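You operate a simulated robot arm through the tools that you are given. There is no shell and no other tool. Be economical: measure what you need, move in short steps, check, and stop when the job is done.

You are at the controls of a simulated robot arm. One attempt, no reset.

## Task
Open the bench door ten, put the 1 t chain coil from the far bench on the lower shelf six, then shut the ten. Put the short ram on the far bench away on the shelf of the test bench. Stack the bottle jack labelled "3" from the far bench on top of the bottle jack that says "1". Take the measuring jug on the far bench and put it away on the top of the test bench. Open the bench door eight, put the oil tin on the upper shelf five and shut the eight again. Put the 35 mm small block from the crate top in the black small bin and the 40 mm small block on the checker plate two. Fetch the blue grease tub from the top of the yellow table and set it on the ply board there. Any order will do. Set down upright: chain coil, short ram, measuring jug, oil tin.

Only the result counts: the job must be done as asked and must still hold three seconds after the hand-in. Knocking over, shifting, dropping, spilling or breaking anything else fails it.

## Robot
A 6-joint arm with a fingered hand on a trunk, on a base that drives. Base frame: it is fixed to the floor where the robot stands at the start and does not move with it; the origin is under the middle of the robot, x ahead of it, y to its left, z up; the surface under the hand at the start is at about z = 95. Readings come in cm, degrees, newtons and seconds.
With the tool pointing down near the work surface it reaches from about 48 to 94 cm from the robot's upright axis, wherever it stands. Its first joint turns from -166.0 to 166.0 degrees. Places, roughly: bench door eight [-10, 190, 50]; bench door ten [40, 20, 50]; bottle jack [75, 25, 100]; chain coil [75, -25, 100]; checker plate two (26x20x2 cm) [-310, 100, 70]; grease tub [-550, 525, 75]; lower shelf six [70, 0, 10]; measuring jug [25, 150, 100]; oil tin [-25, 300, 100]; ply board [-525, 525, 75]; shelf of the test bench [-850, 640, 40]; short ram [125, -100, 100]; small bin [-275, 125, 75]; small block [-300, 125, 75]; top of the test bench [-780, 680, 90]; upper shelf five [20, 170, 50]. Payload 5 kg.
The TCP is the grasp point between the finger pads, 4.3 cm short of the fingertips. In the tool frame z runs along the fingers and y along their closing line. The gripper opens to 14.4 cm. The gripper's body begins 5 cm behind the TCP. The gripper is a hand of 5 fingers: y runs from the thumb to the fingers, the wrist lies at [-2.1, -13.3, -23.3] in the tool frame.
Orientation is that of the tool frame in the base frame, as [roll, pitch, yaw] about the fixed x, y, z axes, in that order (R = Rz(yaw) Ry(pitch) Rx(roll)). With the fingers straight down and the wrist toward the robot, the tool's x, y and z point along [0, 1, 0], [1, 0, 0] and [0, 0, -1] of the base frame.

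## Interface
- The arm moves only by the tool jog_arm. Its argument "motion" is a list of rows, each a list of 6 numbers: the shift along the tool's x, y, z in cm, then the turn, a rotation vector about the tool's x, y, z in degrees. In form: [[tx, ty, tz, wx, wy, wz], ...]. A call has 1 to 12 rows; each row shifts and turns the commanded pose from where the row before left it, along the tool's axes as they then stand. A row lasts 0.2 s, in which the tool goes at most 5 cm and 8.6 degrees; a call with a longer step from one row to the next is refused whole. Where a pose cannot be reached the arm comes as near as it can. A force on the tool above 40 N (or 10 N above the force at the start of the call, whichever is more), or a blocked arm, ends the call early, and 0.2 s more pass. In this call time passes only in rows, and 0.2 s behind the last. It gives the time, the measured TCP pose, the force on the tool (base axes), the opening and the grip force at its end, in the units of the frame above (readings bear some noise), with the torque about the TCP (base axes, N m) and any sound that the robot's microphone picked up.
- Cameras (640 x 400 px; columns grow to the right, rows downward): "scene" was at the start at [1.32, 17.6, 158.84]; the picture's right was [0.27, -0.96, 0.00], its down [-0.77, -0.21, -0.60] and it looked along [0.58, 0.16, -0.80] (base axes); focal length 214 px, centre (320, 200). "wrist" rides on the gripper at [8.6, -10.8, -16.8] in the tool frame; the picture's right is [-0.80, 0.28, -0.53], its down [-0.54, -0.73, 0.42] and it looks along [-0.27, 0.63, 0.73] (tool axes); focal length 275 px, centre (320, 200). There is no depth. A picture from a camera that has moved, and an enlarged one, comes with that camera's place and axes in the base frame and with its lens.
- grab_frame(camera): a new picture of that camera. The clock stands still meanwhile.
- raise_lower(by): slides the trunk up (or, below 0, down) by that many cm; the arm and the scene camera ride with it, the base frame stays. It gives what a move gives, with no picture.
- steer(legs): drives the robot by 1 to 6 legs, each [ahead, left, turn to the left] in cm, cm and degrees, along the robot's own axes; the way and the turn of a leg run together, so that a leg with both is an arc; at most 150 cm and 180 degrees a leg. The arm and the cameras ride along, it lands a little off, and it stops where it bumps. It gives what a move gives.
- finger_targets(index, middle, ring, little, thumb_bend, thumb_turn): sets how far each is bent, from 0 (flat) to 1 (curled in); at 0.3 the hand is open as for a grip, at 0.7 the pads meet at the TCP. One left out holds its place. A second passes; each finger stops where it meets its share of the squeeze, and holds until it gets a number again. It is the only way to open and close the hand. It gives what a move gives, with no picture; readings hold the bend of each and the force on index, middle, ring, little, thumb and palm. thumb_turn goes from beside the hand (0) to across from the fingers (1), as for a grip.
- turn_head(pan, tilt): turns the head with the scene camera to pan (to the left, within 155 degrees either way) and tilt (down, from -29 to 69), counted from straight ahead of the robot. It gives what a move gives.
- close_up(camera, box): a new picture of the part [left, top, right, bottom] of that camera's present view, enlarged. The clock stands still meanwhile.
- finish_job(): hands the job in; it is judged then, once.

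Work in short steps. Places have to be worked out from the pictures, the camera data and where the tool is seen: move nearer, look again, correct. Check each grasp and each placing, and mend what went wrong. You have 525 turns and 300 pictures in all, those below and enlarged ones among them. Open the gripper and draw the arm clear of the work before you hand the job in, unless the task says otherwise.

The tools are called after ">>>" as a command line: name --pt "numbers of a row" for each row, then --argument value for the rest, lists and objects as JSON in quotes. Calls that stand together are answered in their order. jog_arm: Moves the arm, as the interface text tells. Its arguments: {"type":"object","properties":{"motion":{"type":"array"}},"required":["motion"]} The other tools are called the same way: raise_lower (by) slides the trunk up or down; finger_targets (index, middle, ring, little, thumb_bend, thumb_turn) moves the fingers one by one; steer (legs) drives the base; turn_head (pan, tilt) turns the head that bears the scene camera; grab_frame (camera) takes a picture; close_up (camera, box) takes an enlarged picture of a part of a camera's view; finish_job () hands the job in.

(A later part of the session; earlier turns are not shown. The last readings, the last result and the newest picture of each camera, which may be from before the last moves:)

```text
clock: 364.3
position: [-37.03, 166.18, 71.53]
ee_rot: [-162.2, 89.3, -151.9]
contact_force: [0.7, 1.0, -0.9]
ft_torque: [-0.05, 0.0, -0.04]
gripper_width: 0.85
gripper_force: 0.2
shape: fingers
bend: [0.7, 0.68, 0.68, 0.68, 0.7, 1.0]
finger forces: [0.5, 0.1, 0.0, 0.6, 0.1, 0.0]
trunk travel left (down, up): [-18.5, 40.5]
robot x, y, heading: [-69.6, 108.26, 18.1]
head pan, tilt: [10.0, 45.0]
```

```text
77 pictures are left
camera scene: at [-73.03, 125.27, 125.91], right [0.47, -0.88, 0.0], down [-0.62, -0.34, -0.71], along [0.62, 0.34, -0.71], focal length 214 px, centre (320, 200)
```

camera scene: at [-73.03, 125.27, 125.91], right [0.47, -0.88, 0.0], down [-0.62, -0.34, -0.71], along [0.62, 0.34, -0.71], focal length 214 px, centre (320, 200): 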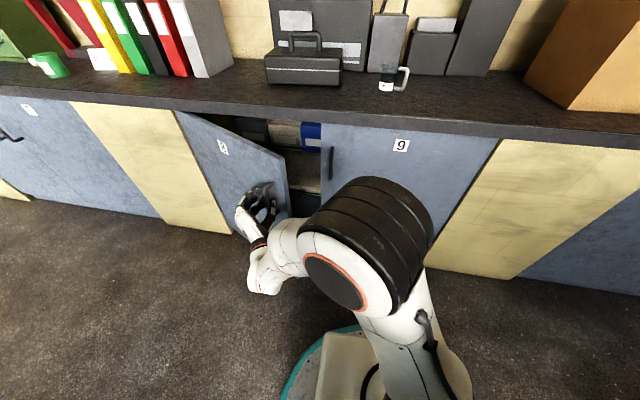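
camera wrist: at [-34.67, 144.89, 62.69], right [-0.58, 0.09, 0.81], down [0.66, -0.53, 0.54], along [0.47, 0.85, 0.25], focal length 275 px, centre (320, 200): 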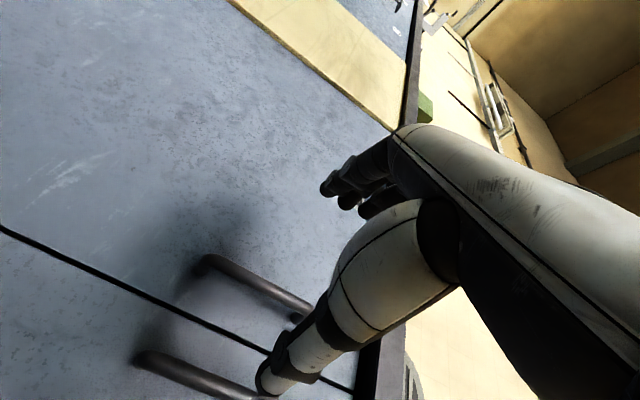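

Works well. A few more rows to bring it to ~15°, then release and back off.

>>> jog_arm --pt "0 -0.9 2.4 -1.2 0 0" --pt "0 -0.9 2.4 -1.2 0 0" --pt "0 -0.8 2.4 -1 0 0" --pt "0 -0.7 2.4 -1 0 0"

>>> finger_targets --index 0.35 --middle 0.35 --ring 0.35 --little 0.35 --thumb_bend 0.4

>>> jog_arm --pt "0 0 -2.5 0 0 0" --pt "0 0 -2.5 0 0 0" --pt "0 0 -2.5 0 0 0"

>>> raise_lower --by 40

>>> steer --legs '[[0, 110, 0]]'

>>> turn_head --pan 25 --tilt 40

>>> grab_frame --camera "scene"

```text
clock: 365.3
position: [-26.79, 164.68, 71.44]
ee_rot: [-172.1, 89.1, -157.4]
contact_force: [0.3, 0.0, -0.9]
ft_torque: [0.02, 0.01, 0.04]
gripper_width: 0.88
gripper_force: 0.1
shape: fingers
bend: [0.7, 0.68, 0.68, 0.68, 0.7, 1.0]
finger forces: [0.0, 0.0, 0.1, 0.0, 0.9, 0.0]
trunk travel left (down, up): [-18.5, 40.5]
robot x, y, heading: [-69.59, 108.38, 18.2]
head pan, tilt: [10.0, 45.0]
```

```text
clock: 366.3
position: [-26.89, 164.71, 71.57]
ee_rot: [-168.2, 89.1, -153.5]
contact_force: [0.1, 0.4, 0.4]
ft_torque: [-0.02, 0.04, -0.01]
gripper_width: 12.3
gripper_force: 0.1
shape: fingers
bend: [0.35, 0.35, 0.35, 0.35, 0.4, 0.99]
finger forces: [0.0, 0.0, 0.1, 0.1, 0.0, 0.0]
trunk travel left (down, up): [-18.5, 40.5]
robot x, y, heading: [-69.8, 108.5, 18.1]
head pan, tilt: [10.0, 45.0]
```

```text
clock: 367.1
position: [-34.29, 162.88, 71.56]
ee_rot: [-171.2, 89.2, -156.6]
contact_force: [0.5, -0.8, -0.7]
ft_torque: [0.02, -0.04, -0.01]
gripper_width: 12.26
gripper_force: 0.0
shape: fingers
bend: [0.35, 0.35, 0.35, 0.35, 0.4, 0.99]
finger forces: [0.0, 0.0, 0.0, 0.0, 0.1, 0.0]
trunk travel left (down, up): [-18.5, 40.5]
robot x, y, heading: [-69.56, 108.69, 18.4]
head pan, tilt: [10.0, 45.0]
```

```text
clock: 370.9
position: [-34.0, 162.94, 111.56]
ee_rot: [-160.7, 89.1, -146.0]
contact_force: [0.3, 0.2, 0.3]
ft_torque: [-0.01, 0.01, 0.01]
gripper_width: 12.28
gripper_force: 0.1
shape: fingers
bend: [0.35, 0.35, 0.35, 0.35, 0.4, 0.99]
finger forces: [0.1, 0.0, 0.0, 0.0, 0.1, 0.0]
trunk travel left (down, up): [-58.5, 0.5]
robot x, y, heading: [-69.78, 108.67, 18.3]
head pan, tilt: [10.0, 45.0]
```

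```text
clock: 376.6
position: [-67.11, 268.9, 111.56]
ee_rot: [-165.2, 89.2, -151.8]
contact_force: [-0.5, -0.4, 0.3]
ft_torque: [-0.02, 0.02, 0.0]
gripper_width: 12.29
gripper_force: 0.1
shape: fingers
bend: [0.35, 0.35, 0.35, 0.35, 0.4, 0.99]
finger forces: [0.0, 0.0, 0.0, 0.0, 0.1, 0.0]
trunk travel left (down, up): [-58.5, 0.5]
robot x, y, heading: [-103.41, 215.29, 17.0]
head pan, tilt: [10.0, 45.0]
```

```text
clock: 377.4
position: [-67.04, 268.98, 111.54]
ee_rot: [-162.6, 89.1, -149.2]
contact_force: [-0.6, 1.1, -1.2]
ft_torque: [0.01, -0.01, 0.0]
gripper_width: 12.27
gripper_force: 0.1
shape: fingers
bend: [0.35, 0.35, 0.35, 0.35, 0.4, 0.99]
finger forces: [0.0, 0.1, 0.0, 0.0, 0.1, 0.0]
trunk travel left (down, up): [-58.5, 0.5]
robot x, y, heading: [-103.77, 215.4, 17.4]
head pan, tilt: [25.0, 40.0]
```

```text
76 pictures are left
camera scene: at [-107.7, 234.16, 166.63], right [0.67, -0.74, 0.0], down [-0.48, -0.43, -0.77], along [0.57, 0.51, -0.64], focal length 214 px, centre (320, 200)
```

scene: 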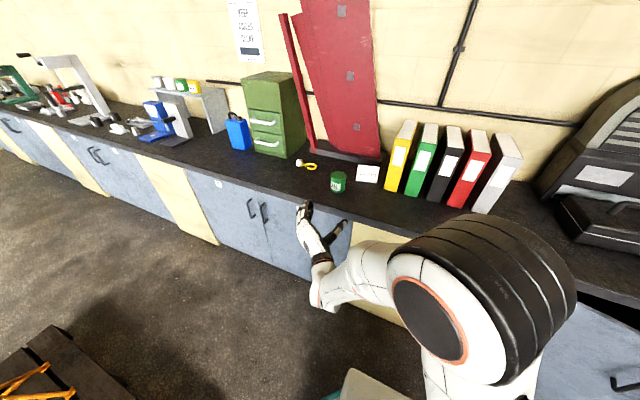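

A green can stands at ≈(-33,290), matching the oil tin's place. I zoom on it once to confirm.

>>> close_up --camera "scene" --box '[280, 130, 400, 220]'

```text
4.44 times, centred on (340, 175) of scene
camera zoom: at [-107.7, 234.16, 166.63], right [0.67, -0.74, 0.0], down [-0.48, -0.43, -0.77], along [0.57, 0.51, -0.64], focal length 953 px, centre (231, 311)
```

zoom: 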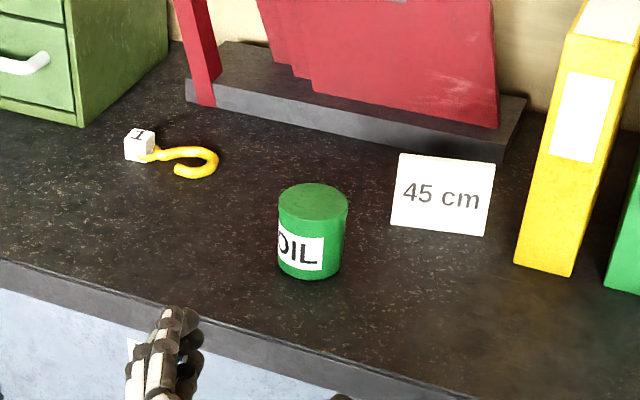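

Tin: "OIL", centre ≈(-31.2,290.9), radius ~4.2, height ~7.5. I drive closer and set the hand to a 20° down-tilt in front of it.

>>> steer --legs '[[20, 31, 0.6]]'

>>> jog_arm --pt "0 0 0 0 7 0" --pt "0 0 0 0 7 0" --pt "0 0 0 0 6 0" --pt "0.5 -4.3 0 0 0 0" --pt "0.5 -4.3 0 0 0 0" --pt "0.5 -4.3 0 0 0 0" --pt "0.5 -4.3 0 0 0 0" --pt "1.0 -3.3 0 0 0 0"

>>> finger_targets --index 0.35 --middle 0.35 --ring 0.35 --little 0.35 --thumb_bend 0.35

>>> grab_frame --camera "wrist"

```text
clock: 379.7
position: [-57.29, 304.01, 111.68]
ee_rot: [-158.5, 89.1, -144.4]
contact_force: [0.8, 0.3, -0.6]
ft_torque: [0.01, -0.01, -0.02]
gripper_width: 12.29
gripper_force: 0.2
shape: fingers
bend: [0.35, 0.35, 0.35, 0.35, 0.4, 0.99]
finger forces: [0.0, 0.0, 0.0, 0.0, 0.1, 0.0]
trunk travel left (down, up): [-58.5, 0.5]
robot x, y, heading: [-93.69, 250.26, 17.8]
head pan, tilt: [25.0, 40.0]
```

```text
clock: 381.5
position: [-48.32, 289.12, 110.14]
ee_rot: [-179.6, 69.3, -165.7]
contact_force: [0.3, -0.5, -0.7]
ft_torque: [0.04, 0.02, 0.05]
gripper_width: 12.3
gripper_force: 0.0
shape: fingers
bend: [0.35, 0.35, 0.35, 0.35, 0.4, 0.99]
finger forces: [0.1, 0.0, 0.0, 0.1, 0.0, 0.1]
out of reach, approached as far as the arm can: row 6, 7, 8
trunk travel left (down, up): [-58.5, 0.5]
robot x, y, heading: [-93.53, 249.76, 17.6]
head pan, tilt: [25.0, 40.0]
```

```text
clock: 382.5
position: [-48.33, 289.22, 110.11]
ee_rot: [-179.1, 69.3, -165.1]
contact_force: [0.7, 1.0, 0.1]
ft_torque: [0.0, -0.01, 0.03]
gripper_width: 13.18
gripper_force: 0.0
shape: fingers
bend: [0.35, 0.35, 0.35, 0.35, 0.35, 0.98]
finger forces: [0.1, 0.1, 0.1, 0.0, 0.0, 0.0]
trunk travel left (down, up): [-58.5, 0.5]
robot x, y, heading: [-93.76, 250.31, 17.8]
head pan, tilt: [25.0, 40.0]
```

```text
74 pictures are left
camera wrist: at [-63.83, 274.13, 107.95], right [-0.28, 0.23, 0.93], down [0.75, -0.56, 0.36], along [0.6, 0.8, -0.01], focal length 275 px, centre (320, 200)
```

wrist: 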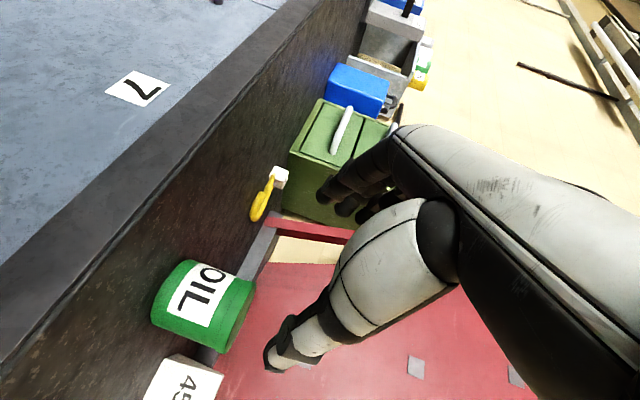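

Tin axis confirmed ≈(-30.8,291). I approach it in one go: right 2.8, forward and down.

>>> jog_arm --pt "1.4 -1.4 2 0 0 0" --pt "1.4 -1.4 2 0 0 0" --pt "1.2 0 3 0 0 0" --pt "0 0 3.5 0 0 0" --pt "0 0 3.5 0 0 0" --pt "0 0 3.5 0 0 0"

>>> grab_frame --camera "wrist"

```text
clock: 383.9
position: [-33.17, 290.15, 99.89]
ee_rot: [-179.3, 69.2, -165.4]
contact_force: [-0.1, 0.2, -0.7]
ft_torque: [-0.04, 0.02, 0.02]
gripper_width: 13.21
gripper_force: 0.0
shape: fingers
bend: [0.35, 0.35, 0.35, 0.35, 0.35, 0.98]
finger forces: [0.0, 0.1, 0.0, 0.1, 0.0, 0.0]
trunk travel left (down, up): [-58.5, 0.5]
robot x, y, heading: [-93.71, 249.97, 17.4]
head pan, tilt: [25.0, 40.0]
```

```text
73 pictures are left
camera wrist: at [-48.64, 274.98, 97.65], right [-0.28, 0.23, 0.93], down [0.75, -0.56, 0.36], along [0.6, 0.8, -0.01], focal length 275 px, centre (320, 200)
```

wrist: 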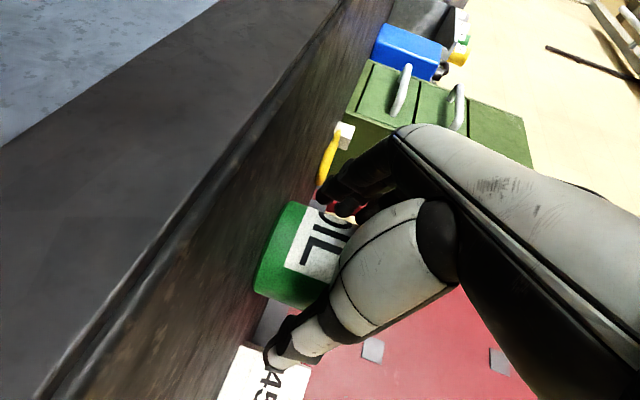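

In position. I close on the tin with full-force stop and lift a little.

>>> finger_targets --index 0.8 --middle 0.8 --ring 0.8 --little 0.5 --thumb_bend 0.8

>>> jog_arm --pt "-0.5 0 -0.2 0 0 0" --pt "-1.0 0 -0.4 0 0 0" --pt "-1.5 0 -0.6 0 0 0"

>>> grab_frame --camera "wrist"

```text
clock: 384.9
position: [-33.23, 290.09, 99.81]
ee_rot: [-179.4, 69.3, -165.4]
contact_force: [-0.9, 1.4, 3.3]
ft_torque: [-0.11, -0.05, 0.04]
gripper_width: 8.21
gripper_force: 28.6
shape: fingers
bend: [0.51, 0.55, 0.56, 0.5, 0.49, 1.0]
finger forces: [11.0, 9.8, 8.7, 0.0, 28.2, 0.0]
trunk travel left (down, up): [-58.5, 0.5]
robot x, y, heading: [-93.77, 249.84, 17.7]
head pan, tilt: [25.0, 40.0]
```

```text
clock: 385.7
position: [-33.36, 290.0, 103.04]
ee_rot: [-179.0, 69.2, -165.2]
contact_force: [-1.0, -0.2, -3.3]
ft_torque: [-0.03, 0.1, 0.0]
gripper_width: 8.18
gripper_force: 27.9
shape: fingers
bend: [0.51, 0.55, 0.57, 0.5, 0.49, 1.0]
finger forces: [11.0, 8.8, 7.8, 0.0, 28.7, 0.0]
trunk travel left (down, up): [-58.5, 0.5]
robot x, y, heading: [-93.8, 249.77, 17.6]
head pan, tilt: [25.0, 40.0]
```

```text
72 pictures are left
camera wrist: at [-48.92, 274.91, 100.93], right [-0.28, 0.23, 0.93], down [0.75, -0.56, 0.36], along [0.61, 0.8, -0.01], focal length 275 px, centre (320, 200)
```

wrist: 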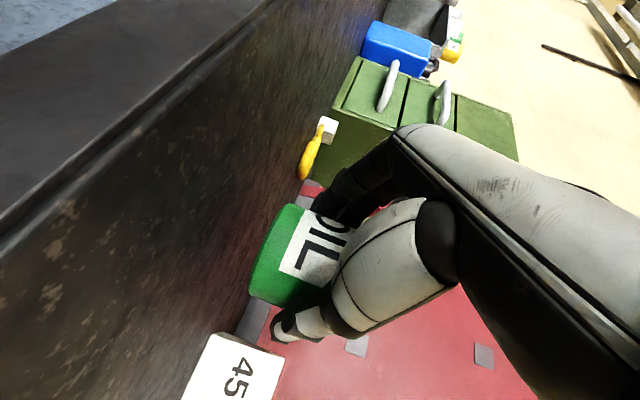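

The tin is light (3.5 N) and firm. I raise it, drive back and then right to the door-eight stance.

>>> jog_arm --pt "-3.5 0 -1.3 0 0 0" --pt "-3.5 0 -1.3 0 0 0" --pt "-3.5 0 -1.3 0 0 0"

>>> steer --legs '[[-21, 0, 0.4], [0, -142, 0]]'

```text
clock: 386.5
position: [-33.42, 289.85, 114.43]
ee_rot: [-179.1, 69.1, -165.2]
contact_force: [0.0, 0.1, -4.9]
ft_torque: [0.04, 0.01, 0.02]
gripper_width: 8.16
gripper_force: 28.0
shape: fingers
bend: [0.51, 0.55, 0.57, 0.5, 0.49, 0.99]
finger forces: [11.0, 8.5, 7.7, 0.0, 28.4, 0.1]
trunk travel left (down, up): [-58.5, 0.5]
robot x, y, heading: [-93.78, 250.31, 17.7]
head pan, tilt: [25.0, 40.0]
```

```text
clock: 394.8
position: [-10.29, 150.08, 114.62]
ee_rot: [-179.5, 69.3, -165.4]
contact_force: [-0.5, 0.0, -3.1]
ft_torque: [0.02, 0.1, 0.01]
gripper_width: 8.2
gripper_force: 28.1
shape: fingers
bend: [0.51, 0.55, 0.57, 0.5, 0.49, 0.99]
finger forces: [11.0, 8.6, 7.7, 0.0, 28.4, 0.0]
trunk travel left (down, up): [-58.5, 0.5]
robot x, y, heading: [-70.4, 110.06, 17.7]
head pan, tilt: [25.0, 40.0]
```

I set the tin down temporarily on the free bench front at N≈56, A≈146.

>>> jog_arm --pt "-1.4 0 3.6 0 0 0" --pt "-1.4 0 3.6 0 0 0" --pt "-1.4 0 3.6 0 0 0" --pt "-1.4 0 3.6 0 0 0" --pt "-1.3 0 3.6 0 0 0" --pt "3 0 1.1 0 0 0" --pt "3 0 1.1 0 0 0" --pt "3 0 1.1 0 0 0" --pt "2.5 0 0.95 0 0 0"

>>> jog_arm --pt "0.8 0 0.3 0 0 0" --pt "0.6 0 0.22 0 0 0" --pt "0.4 0 0.15 0 0 0"

```text
clock: 396.8
position: [8.46, 154.65, 102.15]
ee_rot: [-179.4, 69.1, -165.4]
contact_force: [-0.6, 0.8, -3.4]
ft_torque: [-0.01, 0.1, 0.02]
gripper_width: 8.2
gripper_force: 28.1
shape: fingers
bend: [0.51, 0.55, 0.57, 0.5, 0.49, 0.99]
finger forces: [11.0, 8.8, 7.9, 0.0, 28.3, 0.0]
trunk travel left (down, up): [-58.5, 0.5]
robot x, y, heading: [-70.65, 110.06, 17.8]
head pan, tilt: [25.0, 40.0]
```

```text
clock: 397.6
position: [8.28, 154.65, 100.25]
ee_rot: [-179.3, 69.3, -165.3]
contact_force: [0.1, 0.5, -3.6]
ft_torque: [0.01, 0.09, 0.01]
gripper_width: 8.16
gripper_force: 27.9
shape: fingers
bend: [0.51, 0.55, 0.57, 0.5, 0.49, 0.99]
finger forces: [11.0, 8.7, 7.9, 0.0, 28.3, 0.0]
trunk travel left (down, up): [-58.5, 0.5]
robot x, y, heading: [-70.78, 110.0, 17.7]
head pan, tilt: [25.0, 40.0]
```

Still 0.4 cm to go; I lower until contact and release.

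>>> jog_arm --pt "0.3 0 0.1 0 0 0" --pt "0.25 0 0.1 0 0 0"

>>> finger_targets --index 0.35 --middle 0.35 --ring 0.35 --little 0.35 --thumb_bend 0.35

>>> jog_arm --pt "0 0 -3 0 0 0" --pt "0 0 -4 0 0 0" --pt "0 0 -4 0 0 0" --pt "0 0 -4 0 0 0" --pt "0 0 -4 0 0 0" --pt "0 0 -4 0 0 0"

>>> grab_frame --camera "scene"

```text
clock: 398.2
position: [8.18, 154.79, 99.88]
ee_rot: [-179.5, 69.3, -165.4]
contact_force: [-1.1, 0.7, 1.2]
ft_torque: [-0.17, 0.05, -0.01]
gripper_width: 8.17
gripper_force: 29.1
shape: fingers
bend: [0.51, 0.55, 0.57, 0.5, 0.49, 1.0]
finger forces: [10.3, 8.9, 9.9, 0.0, 29.1, 0.0]
trunk travel left (down, up): [-58.5, 0.5]
robot x, y, heading: [-70.58, 109.98, 17.9]
head pan, tilt: [25.0, 40.0]
```

```text
clock: 399.2
position: [8.26, 154.78, 99.7]
ee_rot: [-179.4, 69.2, -165.4]
contact_force: [0.6, -1.0, -0.5]
ft_torque: [0.0, -0.02, -0.01]
gripper_width: 13.18
gripper_force: 0.0
shape: fingers
bend: [0.35, 0.35, 0.35, 0.35, 0.35, 0.98]
finger forces: [0.1, 0.1, 0.1, 0.1, 0.0, 0.1]
trunk travel left (down, up): [-58.5, 0.5]
robot x, y, heading: [-70.23, 110.03, 17.8]
head pan, tilt: [25.0, 40.0]
```

```text
clock: 400.6
position: [-12.87, 149.61, 108.16]
ee_rot: [-179.5, 69.3, -165.4]
contact_force: [0.2, 0.0, -0.4]
ft_torque: [0.02, 0.04, -0.03]
gripper_width: 13.18
gripper_force: 0.1
shape: fingers
bend: [0.35, 0.35, 0.35, 0.35, 0.35, 0.98]
finger forces: [0.0, 0.1, 0.0, 0.1, 0.0, 0.1]
trunk travel left (down, up): [-58.5, 0.5]
robot x, y, heading: [-70.41, 110.02, 17.8]
head pan, tilt: [25.0, 40.0]
```

```text
71 pictures are left
camera scene: at [-74.7, 128.8, 166.63], right [0.68, -0.73, 0.0], down [-0.47, -0.44, -0.77], along [0.56, 0.52, -0.64], focal length 214 px, centre (320, 200)
```

scene: 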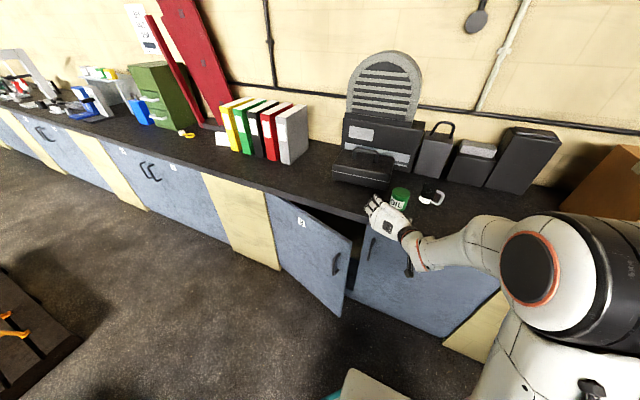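

Tin is placed near (but clear of) the jug. I now level the hand, draw back, and line up with handle 8 (bar ≈N 26.5, A 164.5).

>>> jog_arm --pt "0 0 -2 0 -7 0" --pt "0 0 -2 0 -7 0" --pt "0 0 -2 0 -6 0" --pt "0 3.2 -3.2 0 0 0" --pt "0 3.2 -3.2 0 0 0" --pt "0 3.2 -3.2 0 0 0" --pt "0 3.2 -2.5 0 0 0" --pt "0 3.2 0 0 0 0" --pt "0 2 0 0 0 0"

>>> raise_lower --by -39

>>> grab_frame --camera "wrist"

```text
clock: 402.6
position: [-34.39, 162.71, 109.39]
ee_rot: [-161.3, 89.1, -147.3]
contact_force: [-0.3, 0.0, -0.2]
ft_torque: [-0.05, 0.02, -0.01]
gripper_width: 13.19
gripper_force: 0.2
shape: fingers
bend: [0.35, 0.35, 0.35, 0.35, 0.35, 0.98]
finger forces: [0.1, 0.1, 0.1, 0.0, 0.0, 0.0]
trunk travel left (down, up): [-58.5, 0.5]
robot x, y, heading: [-70.49, 109.87, 17.9]
head pan, tilt: [25.0, 40.0]
```

```text
clock: 406.3
position: [-34.31, 162.69, 70.29]
ee_rot: [-172.7, 89.2, -158.6]
contact_force: [0.1, 0.2, 0.0]
ft_torque: [0.01, 0.0, 0.02]
gripper_width: 13.18
gripper_force: 0.2
shape: fingers
bend: [0.35, 0.35, 0.35, 0.35, 0.35, 0.98]
finger forces: [0.0, 0.0, 0.1, 0.0, 0.0, 0.0]
trunk travel left (down, up): [-19.5, 39.5]
robot x, y, heading: [-70.74, 110.25, 17.6]
head pan, tilt: [25.0, 40.0]
```

```text
70 pictures are left
camera wrist: at [-48.02, 147.94, 61.92], right [-0.58, 0.15, 0.8], down [0.59, -0.6, 0.54], along [0.56, 0.79, 0.25], focal length 275 px, centre (320, 200)
```

wrist: 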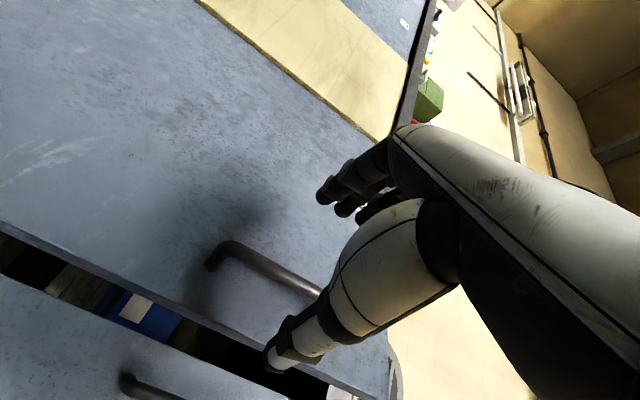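

Bar aligned. I advance 8.5 cm, grip, and run the pull arc in sequence.

>>> jog_arm --pt "0 0 3 0 0 0" --pt "0 0 3 0 0 0" --pt "0 0 2.8 0 0 0"

>>> finger_targets --index 0.72 --middle 0.7 --ring 0.7 --little 0.7 --thumb_bend 0.7

>>> jog_arm --pt "0 0.7 -2.3 1 0 0" --pt "0 0.8 -2.3 1 0 0" --pt "0 0.9 -2.3 1.5 0 0" --pt "0 1.0 -2.4 1.5 0 0" --pt "0 1.1 -2.4 1.5 0 0" --pt "0 1.2 -2.4 1.5 0 0" --pt "0 1.3 -2.4 1.5 0 0"

>>> jog_arm --pt "0.2 1.7 -3.0 2 0 0" --pt "0.3 1.9 -3.0 2 0 0" --pt "0.3 2.1 -2.8 2 0 0" --pt "0.4 2.2 -2.7 2 0 0" --pt "0.4 2.4 -2.6 2 0 0" --pt "0.4 2.5 -2.6 1 0 0"

>>> grab_frame --camera "scene"

```text
clock: 407.1
position: [-25.81, 164.79, 70.26]
ee_rot: [-164.9, 89.3, -150.8]
contact_force: [-0.7, -0.1, 0.6]
ft_torque: [0.0, -0.01, 0.0]
gripper_width: 13.18
gripper_force: 0.1
shape: fingers
bend: [0.35, 0.35, 0.35, 0.35, 0.35, 0.98]
finger forces: [0.1, 0.1, 0.1, 0.0, 0.1, 0.0]
trunk travel left (down, up): [-19.5, 39.5]
robot x, y, heading: [-71.11, 110.18, 17.6]
head pan, tilt: [25.0, 40.0]
```

```text
clock: 408.1
position: [-25.75, 164.57, 70.27]
ee_rot: [-171.3, 89.1, -157.5]
contact_force: [1.9, -21.7, -4.9]
ft_torque: [-0.03, 0.36, -1.55]
gripper_width: 5.35
gripper_force: 17.6
shape: fingers
bend: [0.72, 0.7, 0.7, 0.68, 0.49, 1.0]
finger forces: [2.6, 0.0, 0.0, 4.2, 28.2, 0.0]
trunk travel left (down, up): [-19.5, 39.5]
robot x, y, heading: [-70.4, 110.09, 17.9]
head pan, tilt: [25.0, 40.0]
```

```text
clock: 409.7
position: [-43.29, 168.69, 70.48]
ee_rot: [-155.7, 89.2, -151.2]
contact_force: [-6.3, -28.9, -6.3]
ft_torque: [0.26, 0.23, -1.83]
gripper_width: 6.13
gripper_force: 16.6
shape: fingers
bend: [0.72, 0.7, 0.7, 0.7, 0.46, 0.99]
finger forces: [1.8, 0.0, 0.0, 0.6, 32.0, 0.0]
trunk travel left (down, up): [-19.5, 39.5]
robot x, y, heading: [-70.7, 109.76, 17.8]
head pan, tilt: [25.0, 40.0]
```

```text
clock: 410.5
position: [-51.8, 173.32, 69.5]
ee_rot: [-133.8, 88.9, -135.2]
contact_force: [-14.7, -33.0, 1.5]
ft_torque: [0.13, -0.1, -2.16]
gripper_width: 6.94
gripper_force: 17.8
shape: fingers
bend: [0.72, 0.7, 0.7, 0.7, 0.42, 1.0]
finger forces: [0.0, 0.0, 0.0, 0.1, 34.3, 0.0]
trunk travel left (down, up): [-19.5, 39.5]
robot x, y, heading: [-70.44, 110.06, 17.8]
head pan, tilt: [25.0, 40.0]
stopped in row 4: the force on the tool passed its limit at 42 N (the readings are from after the stop); the commanded pose is now the measured one
```

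```text
69 pictures are left
camera scene: at [-74.75, 128.53, 127.67], right [0.68, -0.73, 0.0], down [-0.47, -0.43, -0.77], along [0.56, 0.52, -0.64], focal length 214 px, centre (320, 200)
```

scene: 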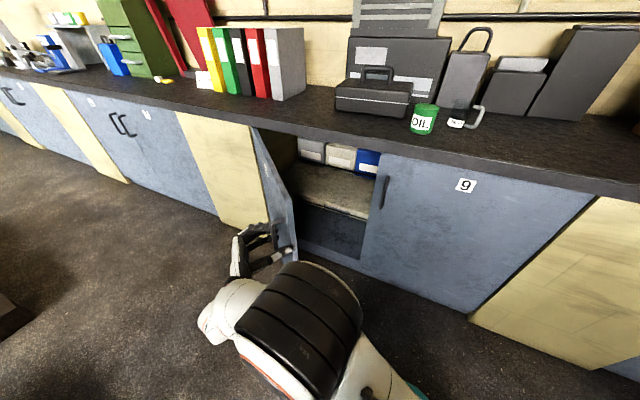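

About 55° open; the thumb drags the bar. I continue with more backward and less left motion.

>>> jog_arm --pt "0.3 0.3 -2.5 2 0 0" --pt "0.3 1.2 -3.2 2 0 0" --pt "0.3 1.6 -3.2 2 0 0" --pt "0.4 2.0 -3.0 2 0 0" --pt "0.4 2.2 -2.8 1 0 0" --pt "0.4 2.4 -2.6 1 0 0"

>>> jog_arm --pt "0.4 2.4 -2.6 1 0 0" --pt "0.4 2.6 -2.6 1 0 0" --pt "0.4 2.6 -2.4 1 0 0"

>>> grab_frame --camera "scene"

```text
clock: 411.9
position: [-68.29, 184.77, 67.93]
ee_rot: [-124.8, 89.6, -135.9]
contact_force: [-11.9, -16.7, 27.0]
ft_torque: [-0.33, -1.05, -2.22]
gripper_width: 7.53
gripper_force: 27.0
shape: fingers
bend: [0.71, 0.69, 0.67, 0.7, 0.45, 1.0]
finger forces: [9.7, 3.0, 4.0, 0.0, 36.7, 0.0]
trunk travel left (down, up): [-19.5, 39.5]
robot x, y, heading: [-70.62, 110.24, 17.7]
head pan, tilt: [25.0, 40.0]
```

```text
clock: 412.7
position: [-70.83, 188.57, 66.49]
ee_rot: [-127.7, 88.9, -141.2]
contact_force: [-3.7, -3.8, -3.3]
ft_torque: [0.16, 0.2, -0.21]
gripper_width: 2.02
gripper_force: 2.5
shape: fingers
bend: [0.72, 0.7, 0.7, 0.7, 0.62, 1.0]
finger forces: [0.1, 0.1, 0.0, 0.0, 5.1, 0.1]
out of reach, approached as far as the arm can: row 2, 3
trunk travel left (down, up): [-19.5, 39.5]
robot x, y, heading: [-70.47, 110.17, 17.4]
head pan, tilt: [25.0, 40.0]
```

```text
68 pictures are left
camera scene: at [-74.66, 128.83, 127.58], right [0.68, -0.73, 0.0], down [-0.47, -0.44, -0.77], along [0.56, 0.52, -0.64], focal length 214 px, centre (320, 200)
```

scene: 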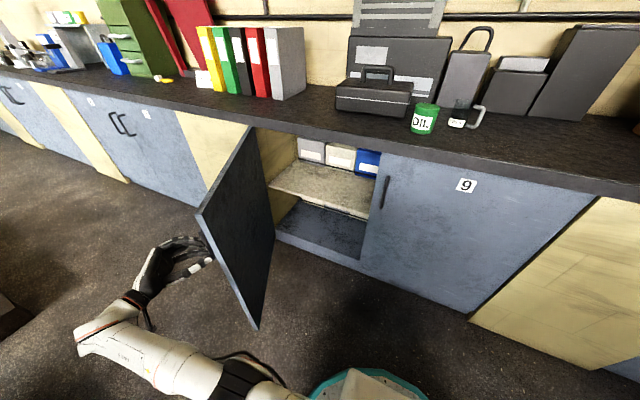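

Door eight is ~75° open. I release, sidestep, raise, and bring the hand back over the door to the front.

>>> finger_targets --index 0.3 --middle 0.3 --ring 0.3 --little 0.3 --thumb_bend 0.1 --thumb_turn 0

>>> steer --legs '[[0, 6, 0]]'

>>> raise_lower --by 39

>>> jog_arm --pt "-1.8 -2.6 3.8 0 0 0" --pt "-1.8 -2.6 3.8 0 0 0" --pt "-1.8 -2.6 3.8 0 0 0" --pt "-1.8 -2.6 3.8 0 0 0" --pt "-1 -2.8 4.0 0 0 0" --pt "-1 -2.8 4.0 0 0 0" --pt "-1 -2.8 4.0 0 0 0" --pt "-1 -2.8 4.0 0 0 0" --pt "-1 -2.8 4.0 0 0 0" --pt "0 -2.8 4.0 0 0 0"

>>> finger_targets --index 0.35 --middle 0.35 --ring 0.35 --little 0.35 --thumb_bend 0.35 --thumb_turn 1

```text
clock: 413.7
position: [-70.84, 188.52, 66.81]
ee_rot: [-127.6, 89.1, -141.1]
contact_force: [-0.4, 0.6, 0.1]
ft_torque: [0.0, 0.02, 0.01]
gripper_width: 22.41
gripper_force: 0.0
shape: fingers
bend: [0.3, 0.3, 0.3, 0.3, 0.1, 0.0]
finger forces: [0.0, 0.1, 0.1, 0.0, 0.0, 0.0]
trunk travel left (down, up): [-19.5, 39.5]
robot x, y, heading: [-70.52, 109.61, 17.7]
head pan, tilt: [25.0, 40.0]
```

```text
clock: 414.7
position: [-72.7, 194.24, 66.78]
ee_rot: [-127.5, 89.1, -141.0]
contact_force: [0.2, 0.2, -0.1]
ft_torque: [0.0, -0.02, 0.04]
gripper_width: 22.44
gripper_force: 0.0
shape: fingers
bend: [0.3, 0.3, 0.3, 0.3, 0.1, 0.0]
finger forces: [0.0, 0.0, 0.0, 0.1, 0.1, 0.1]
trunk travel left (down, up): [-19.5, 39.5]
robot x, y, heading: [-72.6, 116.09, 17.5]
head pan, tilt: [25.0, 40.0]
```

```text
clock: 418.4
position: [-72.74, 194.3, 105.8]
ee_rot: [-121.0, 89.1, -134.5]
contact_force: [-0.6, 0.4, -0.1]
ft_torque: [-0.02, 0.0, 0.02]
gripper_width: 22.42
gripper_force: 0.0
shape: fingers
bend: [0.3, 0.3, 0.3, 0.3, 0.1, 0.0]
finger forces: [0.0, 0.1, 0.0, 0.0, 0.0, 0.0]
trunk travel left (down, up): [-58.5, 0.5]
robot x, y, heading: [-72.58, 116.05, 17.6]
head pan, tilt: [25.0, 40.0]
```

```text
clock: 420.6
position: [-40.9, 158.65, 117.93]
ee_rot: [-128.8, 89.1, -142.2]
contact_force: [0.2, -1.3, -0.2]
ft_torque: [0.01, 0.02, 0.0]
gripper_width: 22.45
gripper_force: 0.0
shape: fingers
bend: [0.3, 0.3, 0.3, 0.3, 0.1, 0.0]
finger forces: [0.0, 0.0, 0.0, 0.0, 0.0, 0.0]
trunk travel left (down, up): [-58.5, 0.5]
robot x, y, heading: [-72.57, 115.83, 17.8]
head pan, tilt: [25.0, 40.0]
```

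```text
clock: 421.6
position: [-40.93, 158.64, 117.83]
ee_rot: [-120.0, 89.2, -133.6]
contact_force: [1.2, 0.3, -0.3]
ft_torque: [0.0, -0.02, 0.03]
gripper_width: 13.32
gripper_force: 0.1
shape: fingers
bend: [0.35, 0.35, 0.35, 0.35, 0.35, 0.98]
finger forces: [0.0, 0.0, 0.0, 0.0, 0.1, 0.0]
trunk travel left (down, up): [-58.5, 0.5]
robot x, y, heading: [-72.29, 115.75, 17.8]
head pan, tilt: [25.0, 40.0]
```

I re-orient the hand (heading +28°, tilt 20°) and move to the pre-grasp in front of the tin.

>>> jog_arm --pt "0 0 0 -7 0 0" --pt "0 0 0 -7 0 0" --pt "0 0 0 -7 0 0" --pt "0 0 0 -7 0 0" --pt "0 0 0 0 7 0" --pt "0 0 0 0 7 0" --pt "0 0 0 0 6 0"

>>> jog_arm --pt "0 -1.8 4 0 0 0" --pt "0 -1.8 4 0 0 0" --pt "0 -1.8 4 0 0 0" --pt "0 -1.8 4 0 0 0" --pt "0 -1.8 4 0 0 0" --pt "0 -1.8 4 0 0 0" --pt "0 -1.8 4 0 0 0" --pt "0 -1.8 4 0 0 0" --pt "0 -1.8 3 0 0 0"

>>> grab_frame --camera "wrist"

```text
clock: 423.2
position: [-39.74, 165.04, 118.72]
ee_rot: [-178.5, 69.1, -164.1]
contact_force: [0.7, 0.7, -0.2]
ft_torque: [0.01, 0.01, 0.02]
gripper_width: 13.22
gripper_force: 0.0
shape: fingers
bend: [0.35, 0.35, 0.35, 0.35, 0.35, 0.98]
finger forces: [0.0, 0.1, 0.1, 0.0, 0.1, 0.0]
out of reach, approached as far as the arm can: row 2, 3, 4
trunk travel left (down, up): [-58.5, 0.5]
robot x, y, heading: [-72.39, 115.94, 17.7]
head pan, tilt: [25.0, 40.0]
```

```text
clock: 425.2
position: [-4.3, 157.43, 106.41]
ee_rot: [-178.5, 69.1, -163.9]
contact_force: [0.3, 0.4, 0.1]
ft_torque: [-0.02, -0.02, -0.01]
gripper_width: 13.28
gripper_force: 0.1
shape: fingers
bend: [0.35, 0.35, 0.35, 0.35, 0.35, 0.98]
finger forces: [0.0, 0.1, 0.0, 0.1, 0.0, 0.0]
trunk travel left (down, up): [-58.5, 0.5]
robot x, y, heading: [-72.35, 115.61, 17.4]
head pan, tilt: [25.0, 40.0]
```

```text
67 pictures are left
camera wrist: at [-19.69, 142.07, 104.38], right [-0.28, 0.23, 0.93], down [0.75, -0.55, 0.36], along [0.6, 0.8, -0.01], focal length 275 px, centre (320, 200)
```

wrist: 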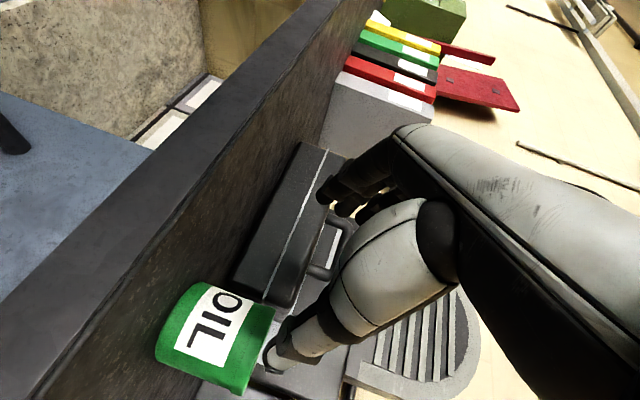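

Tin is 6.6 cm to the right of the tool line. I shift, advance and descend, then grip and lift.

>>> jog_arm --pt "1 -3.3 0 0 0 0" --pt "1 -3.3 0 0 0 0" --pt "0 0 3.5 0 0 0" --pt "0 0 3.5 0 0 0" --pt "0 0 3.5 0 0 0" --pt "0 0 3.0 0 0 0"

>>> finger_targets --index 0.8 --middle 0.8 --ring 0.8 --little 0.5 --thumb_bend 0.8

>>> jog_arm --pt "-0.5 0 -0.2 0 0 0" --pt "-1.5 0 -0.6 0 0 0" --pt "-3 0 -1.1 0 0 0" --pt "-3 0 -1.1 0 0 0" --pt "-3 0 -1.1 0 0 0"

>>> grab_frame --camera "wrist"

```text
clock: 426.6
position: [9.2, 154.04, 99.48]
ee_rot: [-179.1, 69.3, -164.6]
contact_force: [0.1, -0.1, 0.8]
ft_torque: [0.01, 0.01, 0.01]
gripper_width: 13.23
gripper_force: 0.2
shape: fingers
bend: [0.35, 0.35, 0.35, 0.35, 0.35, 0.98]
finger forces: [0.0, 0.1, 0.0, 0.1, 0.0, 0.0]
trunk travel left (down, up): [-58.5, 0.5]
robot x, y, heading: [-72.45, 115.82, 17.4]
head pan, tilt: [25.0, 40.0]
```

```text
clock: 427.6
position: [9.08, 154.01, 99.63]
ee_rot: [-178.8, 69.4, -164.3]
contact_force: [-0.3, 2.1, 1.4]
ft_torque: [-0.11, 0.03, 0.01]
gripper_width: 8.0
gripper_force: 28.6
shape: fingers
bend: [0.5, 0.56, 0.58, 0.5, 0.5, 1.0]
finger forces: [11.3, 9.0, 9.0, 0.0, 28.3, 0.1]
trunk travel left (down, up): [-58.5, 0.5]
robot x, y, heading: [-72.49, 115.65, 18.0]
head pan, tilt: [25.0, 40.0]
```

```text
clock: 428.9
position: [9.25, 153.8, 111.25]
ee_rot: [-178.7, 69.2, -164.3]
contact_force: [-0.7, -0.8, -4.6]
ft_torque: [0.02, 0.02, 0.0]
gripper_width: 7.99
gripper_force: 28.3
shape: fingers
bend: [0.5, 0.56, 0.58, 0.5, 0.5, 1.0]
finger forces: [11.1, 8.4, 8.3, 0.1, 28.8, 0.0]
trunk travel left (down, up): [-58.5, 0.5]
robot x, y, heading: [-72.54, 115.77, 17.4]
head pan, tilt: [25.0, 40.0]
```

```text
66 pictures are left
camera wrist: at [-6.12, 138.47, 109.25], right [-0.28, 0.23, 0.93], down [0.75, -0.55, 0.36], along [0.6, 0.8, -0.01], focal length 275 px, centre (320, 200)
```

wrist: 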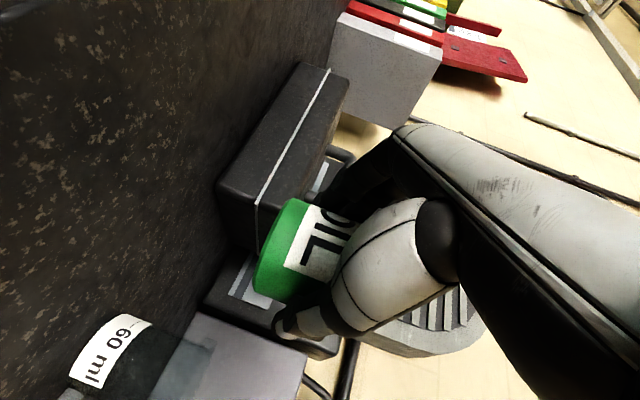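

The tin is in hand (the jug next to it holds 60 ml – must stay level). I draw back in front of the bench, shift left, and lower to shelf height.

>>> jog_arm --pt "1.4 0 -3.7 0 0 0" --pt "1.4 0 -3.7 0 0 0" --pt "1.4 0 -3.7 0 0 0" --pt "1.4 0 -3.7 0 0 0" --pt "1.4 0 -3.7 0 0 0" --pt "1.4 0 -3.7 0 0 0"

>>> steer --legs '[[0, 12, 0.5]]'

>>> raise_lower --by -40

>>> jog_arm --pt "0 4 0 0 0 0" --pt "0 4 0 0 0 0" --pt "0 4 0 0 0 0" --pt "0 4 0 0 0 0" --pt "0 4 0 0 0 0"

>>> raise_lower --by -11

>>> grab_frame --camera "scene"

```text
clock: 430.2
position: [-13.71, 147.99, 111.59]
ee_rot: [-178.9, 69.3, -164.5]
contact_force: [0.4, 0.4, -3.1]
ft_torque: [-0.01, 0.08, 0.02]
gripper_width: 7.99
gripper_force: 28.2
shape: fingers
bend: [0.5, 0.56, 0.58, 0.5, 0.5, 1.0]
finger forces: [10.9, 8.5, 8.1, 0.0, 28.7, 0.0]
trunk travel left (down, up): [-58.5, 0.5]
robot x, y, heading: [-72.51, 115.6, 17.6]
head pan, tilt: [25.0, 40.0]
```

```text
clock: 431.5
position: [-17.83, 160.13, 111.53]
ee_rot: [-178.8, 69.2, -163.8]
contact_force: [-0.5, 0.4, -3.1]
ft_torque: [-0.03, 0.05, -0.03]
gripper_width: 8.01
gripper_force: 28.5
shape: fingers
bend: [0.5, 0.57, 0.58, 0.5, 0.5, 1.0]
finger forces: [10.9, 8.6, 8.2, 0.0, 28.7, 0.1]
trunk travel left (down, up): [-58.5, 0.5]
robot x, y, heading: [-76.06, 127.1, 18.5]
head pan, tilt: [25.0, 40.0]
```

```text
clock: 435.3
position: [-17.79, 160.12, 71.58]
ee_rot: [-179.0, 69.2, -163.9]
contact_force: [-0.2, 0.3, -4.0]
ft_torque: [0.02, 0.05, -0.05]
gripper_width: 8.0
gripper_force: 28.5
shape: fingers
bend: [0.5, 0.57, 0.58, 0.5, 0.5, 1.0]
finger forces: [10.9, 8.5, 8.3, 0.0, 28.7, 0.0]
trunk travel left (down, up): [-18.5, 40.5]
robot x, y, heading: [-75.87, 127.37, 18.2]
head pan, tilt: [25.0, 40.0]
```

```text
clock: 436.5
position: [-22.9, 179.35, 71.42]
ee_rot: [-178.7, 69.2, -163.6]
contact_force: [0.8, -0.6, -2.9]
ft_torque: [0.02, 0.07, 0.08]
gripper_width: 7.98
gripper_force: 27.8
shape: fingers
bend: [0.5, 0.57, 0.59, 0.5, 0.5, 1.0]
finger forces: [10.7, 8.5, 8.2, 0.0, 28.4, 0.0]
trunk travel left (down, up): [-18.5, 40.5]
robot x, y, heading: [-76.78, 127.31, 18.3]
head pan, tilt: [25.0, 40.0]
```

```text
clock: 437.9
position: [-22.91, 179.37, 60.3]
ee_rot: [-178.7, 69.2, -163.7]
contact_force: [0.1, 0.0, -3.7]
ft_torque: [0.0, 0.04, 0.01]
gripper_width: 8.0
gripper_force: 28.0
shape: fingers
bend: [0.5, 0.57, 0.59, 0.5, 0.5, 1.0]
finger forces: [10.7, 8.4, 8.2, 0.1, 28.5, 0.0]
trunk travel left (down, up): [-7.5, 51.5]
robot x, y, heading: [-76.22, 127.18, 18.3]
head pan, tilt: [25.0, 40.0]
```

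```text
65 pictures are left
camera scene: at [-80.38, 146.03, 115.63], right [0.69, -0.73, 0.0], down [-0.47, -0.44, -0.77], along [0.56, 0.52, -0.64], focal length 214 px, centre (320, 200)
```

scene: 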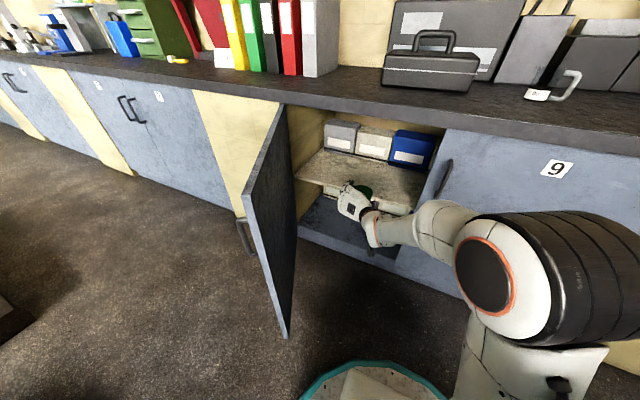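

Lined up with the upper shelf (surface ≈51, boxes only at the back). I go in 27 cm.

>>> jog_arm --pt "-1.4 0 3.7 0 0 0" --pt "-1.4 0 3.7 0 0 0" --pt "-1.4 0 3.7 0 0 0" --pt "-1.4 0 3.7 0 0 0"

>>> jog_arm --pt "-1.4 0 3.7 0 0 0" --pt "-1.4 0 3.7 0 0 0" --pt "-1.4 0 3.7 0 0 0" --pt "0.9 0 0.35 0 0 0" --pt "0.9 0 0.35 0 0 0" --pt "0.9 0 0.35 0 0 0"

>>> jog_arm --pt "0.5 0 0.2 0 0 0" --pt "0.5 0 0.2 0 0 0"

```text
clock: 438.9
position: [-7.49, 183.44, 60.19]
ee_rot: [-178.6, 69.2, -163.6]
contact_force: [-0.4, -0.7, -2.9]
ft_torque: [-0.02, 0.01, 0.0]
gripper_width: 8.01
gripper_force: 28.3
shape: fingers
bend: [0.5, 0.57, 0.59, 0.5, 0.51, 1.0]
finger forces: [10.6, 8.3, 8.1, 0.1, 27.9, 0.0]
trunk travel left (down, up): [-7.5, 51.5]
robot x, y, heading: [-76.02, 127.17, 18.2]
head pan, tilt: [25.0, 40.0]
```

```text
clock: 440.3
position: [3.81, 186.73, 57.31]
ee_rot: [-178.8, 69.2, -163.9]
contact_force: [0.6, -0.3, -3.2]
ft_torque: [-0.01, 0.04, 0.04]
gripper_width: 7.98
gripper_force: 27.0
shape: fingers
bend: [0.5, 0.57, 0.59, 0.5, 0.51, 1.0]
finger forces: [10.4, 8.3, 7.9, 0.1, 27.3, 0.0]
trunk travel left (down, up): [-7.5, 51.5]
robot x, y, heading: [-76.05, 127.01, 18.6]
head pan, tilt: [25.0, 40.0]
```

```text
clock: 440.9
position: [3.77, 186.51, 56.33]
ee_rot: [-178.9, 69.2, -163.9]
contact_force: [0.5, -0.2, -3.6]
ft_torque: [0.02, 0.06, -0.01]
gripper_width: 7.99
gripper_force: 26.7
shape: fingers
bend: [0.5, 0.57, 0.59, 0.5, 0.51, 1.0]
finger forces: [10.3, 8.2, 7.9, 0.1, 27.3, 0.0]
trunk travel left (down, up): [-7.5, 51.5]
robot x, y, heading: [-75.9, 126.98, 18.2]
head pan, tilt: [25.0, 40.0]
```

TCP N≈61. I keep lowering in small steps until contact.

>>> jog_arm --pt "0.4 0 0.15 0 0 0" --pt "0.4 0 0.15 0 0 0"

>>> jog_arm --pt "0.4 0 0.15 0 0 0"

>>> grab_frame --camera "wrist"

```text
clock: 441.5
position: [3.87, 186.46, 55.53]
ee_rot: [-178.9, 69.1, -163.9]
contact_force: [-0.1, -0.8, -3.5]
ft_torque: [0.0, 0.04, 0.02]
gripper_width: 7.98
gripper_force: 27.0
shape: fingers
bend: [0.5, 0.57, 0.59, 0.5, 0.51, 1.0]
finger forces: [10.2, 8.3, 7.9, 0.0, 27.3, 0.0]
trunk travel left (down, up): [-7.5, 51.5]
robot x, y, heading: [-76.34, 126.97, 18.2]
head pan, tilt: [25.0, 40.0]
```

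```text
clock: 441.9
position: [3.82, 186.42, 55.23]
ee_rot: [-178.6, 69.2, -163.6]
contact_force: [-0.8, 0.0, -3.8]
ft_torque: [-0.04, 0.03, -0.02]
gripper_width: 8.0
gripper_force: 27.0
shape: fingers
bend: [0.5, 0.57, 0.59, 0.5, 0.51, 1.0]
finger forces: [10.3, 8.3, 8.0, 0.0, 27.3, 0.0]
trunk travel left (down, up): [-7.5, 51.5]
robot x, y, heading: [-75.83, 127.4, 18.2]
head pan, tilt: [25.0, 40.0]
```

```text
64 pictures are left
camera wrist: at [-11.38, 170.97, 53.1], right [-0.29, 0.23, 0.93], down [0.76, -0.54, 0.36], along [0.59, 0.81, -0.02], focal length 275 px, centre (320, 200)
```

wrist: 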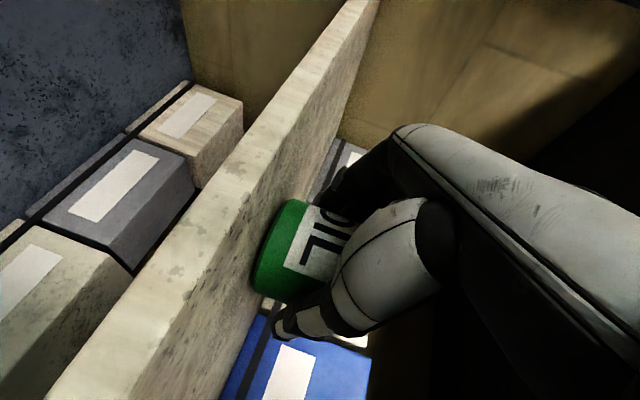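

The tin is just above the shelf surface. A few more small steps.

>>> jog_arm --pt "0.4 0 0.15 0 0 0" --pt "0.3 0 0.1 0 0 0"

>>> jog_arm --pt "0.4 0 0.15 0 0 0" --pt "0.3 0 0.1 0 0 0"

```text
clock: 442.5
position: [3.8, 186.49, 54.72]
ee_rot: [-179.1, 69.3, -164.1]
contact_force: [0.0, 0.9, 3.4]
ft_torque: [-0.15, 0.14, -0.04]
gripper_width: 8.01
gripper_force: 28.7
shape: fingers
bend: [0.5, 0.57, 0.58, 0.5, 0.5, 1.0]
finger forces: [10.0, 8.7, 10.6, 0.0, 28.8, 0.0]
trunk travel left (down, up): [-7.5, 51.5]
robot x, y, heading: [-76.34, 127.3, 18.2]
head pan, tilt: [25.0, 40.0]
```

```text
clock: 443.1
position: [3.8, 186.52, 54.44]
ee_rot: [-179.0, 69.7, -164.0]
contact_force: [-0.7, 0.7, 21.1]
ft_torque: [0.24, -0.26, -0.1]
gripper_width: 7.99
gripper_force: 29.5
shape: fingers
bend: [0.5, 0.57, 0.58, 0.5, 0.5, 1.0]
finger forces: [10.2, 9.4, 11.5, 0.0, 29.0, 0.1]
trunk travel left (down, up): [-7.5, 51.5]
robot x, y, heading: [-76.11, 127.64, 18.4]
head pan, tilt: [25.0, 40.0]
```

It rests on the shelf. I release and withdraw.

>>> finger_targets --index 0.35 --middle 0.35 --ring 0.35 --little 0.35 --thumb_bend 0.35

>>> jog_arm --pt "0 0 -2.5 0 0 0" --pt "0 0 -3.5 0 0 0" --pt "0 0 -3.5 0 0 0" --pt "1.4 0 -3.7 0 0 0" --pt "1.4 0 -3.7 0 0 0" --pt "1.4 0 -3.7 0 0 0" --pt "1.4 0 -3.7 0 0 0" --pt "1.4 0 -3.7 0 0 0"

>>> grab_frame --camera "scene"

```text
clock: 444.1
position: [3.85, 186.45, 53.68]
ee_rot: [-178.7, 69.2, -163.7]
contact_force: [0.7, -0.3, 0.0]
ft_torque: [0.02, -0.03, 0.0]
gripper_width: 13.17
gripper_force: 0.0
shape: fingers
bend: [0.35, 0.35, 0.35, 0.35, 0.35, 0.98]
finger forces: [0.0, 0.0, 0.0, 0.0, 0.0, 0.1]
trunk travel left (down, up): [-7.5, 51.5]
robot x, y, heading: [-76.26, 127.45, 18.2]
head pan, tilt: [25.0, 40.0]
```

```text
clock: 445.9
position: [-23.89, 178.82, 57.04]
ee_rot: [-179.0, 69.2, -164.1]
contact_force: [-0.6, 0.2, 0.3]
ft_torque: [0.03, -0.01, 0.02]
gripper_width: 13.2
gripper_force: 0.1
shape: fingers
bend: [0.35, 0.35, 0.35, 0.35, 0.35, 0.98]
finger forces: [0.1, 0.1, 0.0, 0.0, 0.0, 0.1]
trunk travel left (down, up): [-7.5, 51.5]
robot x, y, heading: [-76.08, 127.18, 18.2]
head pan, tilt: [25.0, 40.0]
```

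```text
63 pictures are left
camera scene: at [-80.37, 146.02, 115.63], right [0.69, -0.73, 0.0], down [-0.47, -0.44, -0.77], along [0.56, 0.52, -0.64], focal length 214 px, centre (320, 200)
```

scene: 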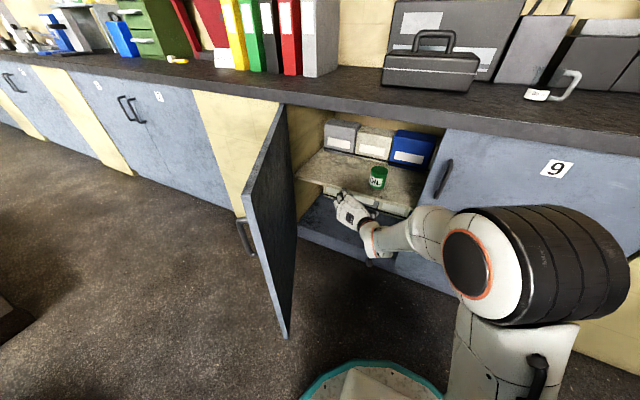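

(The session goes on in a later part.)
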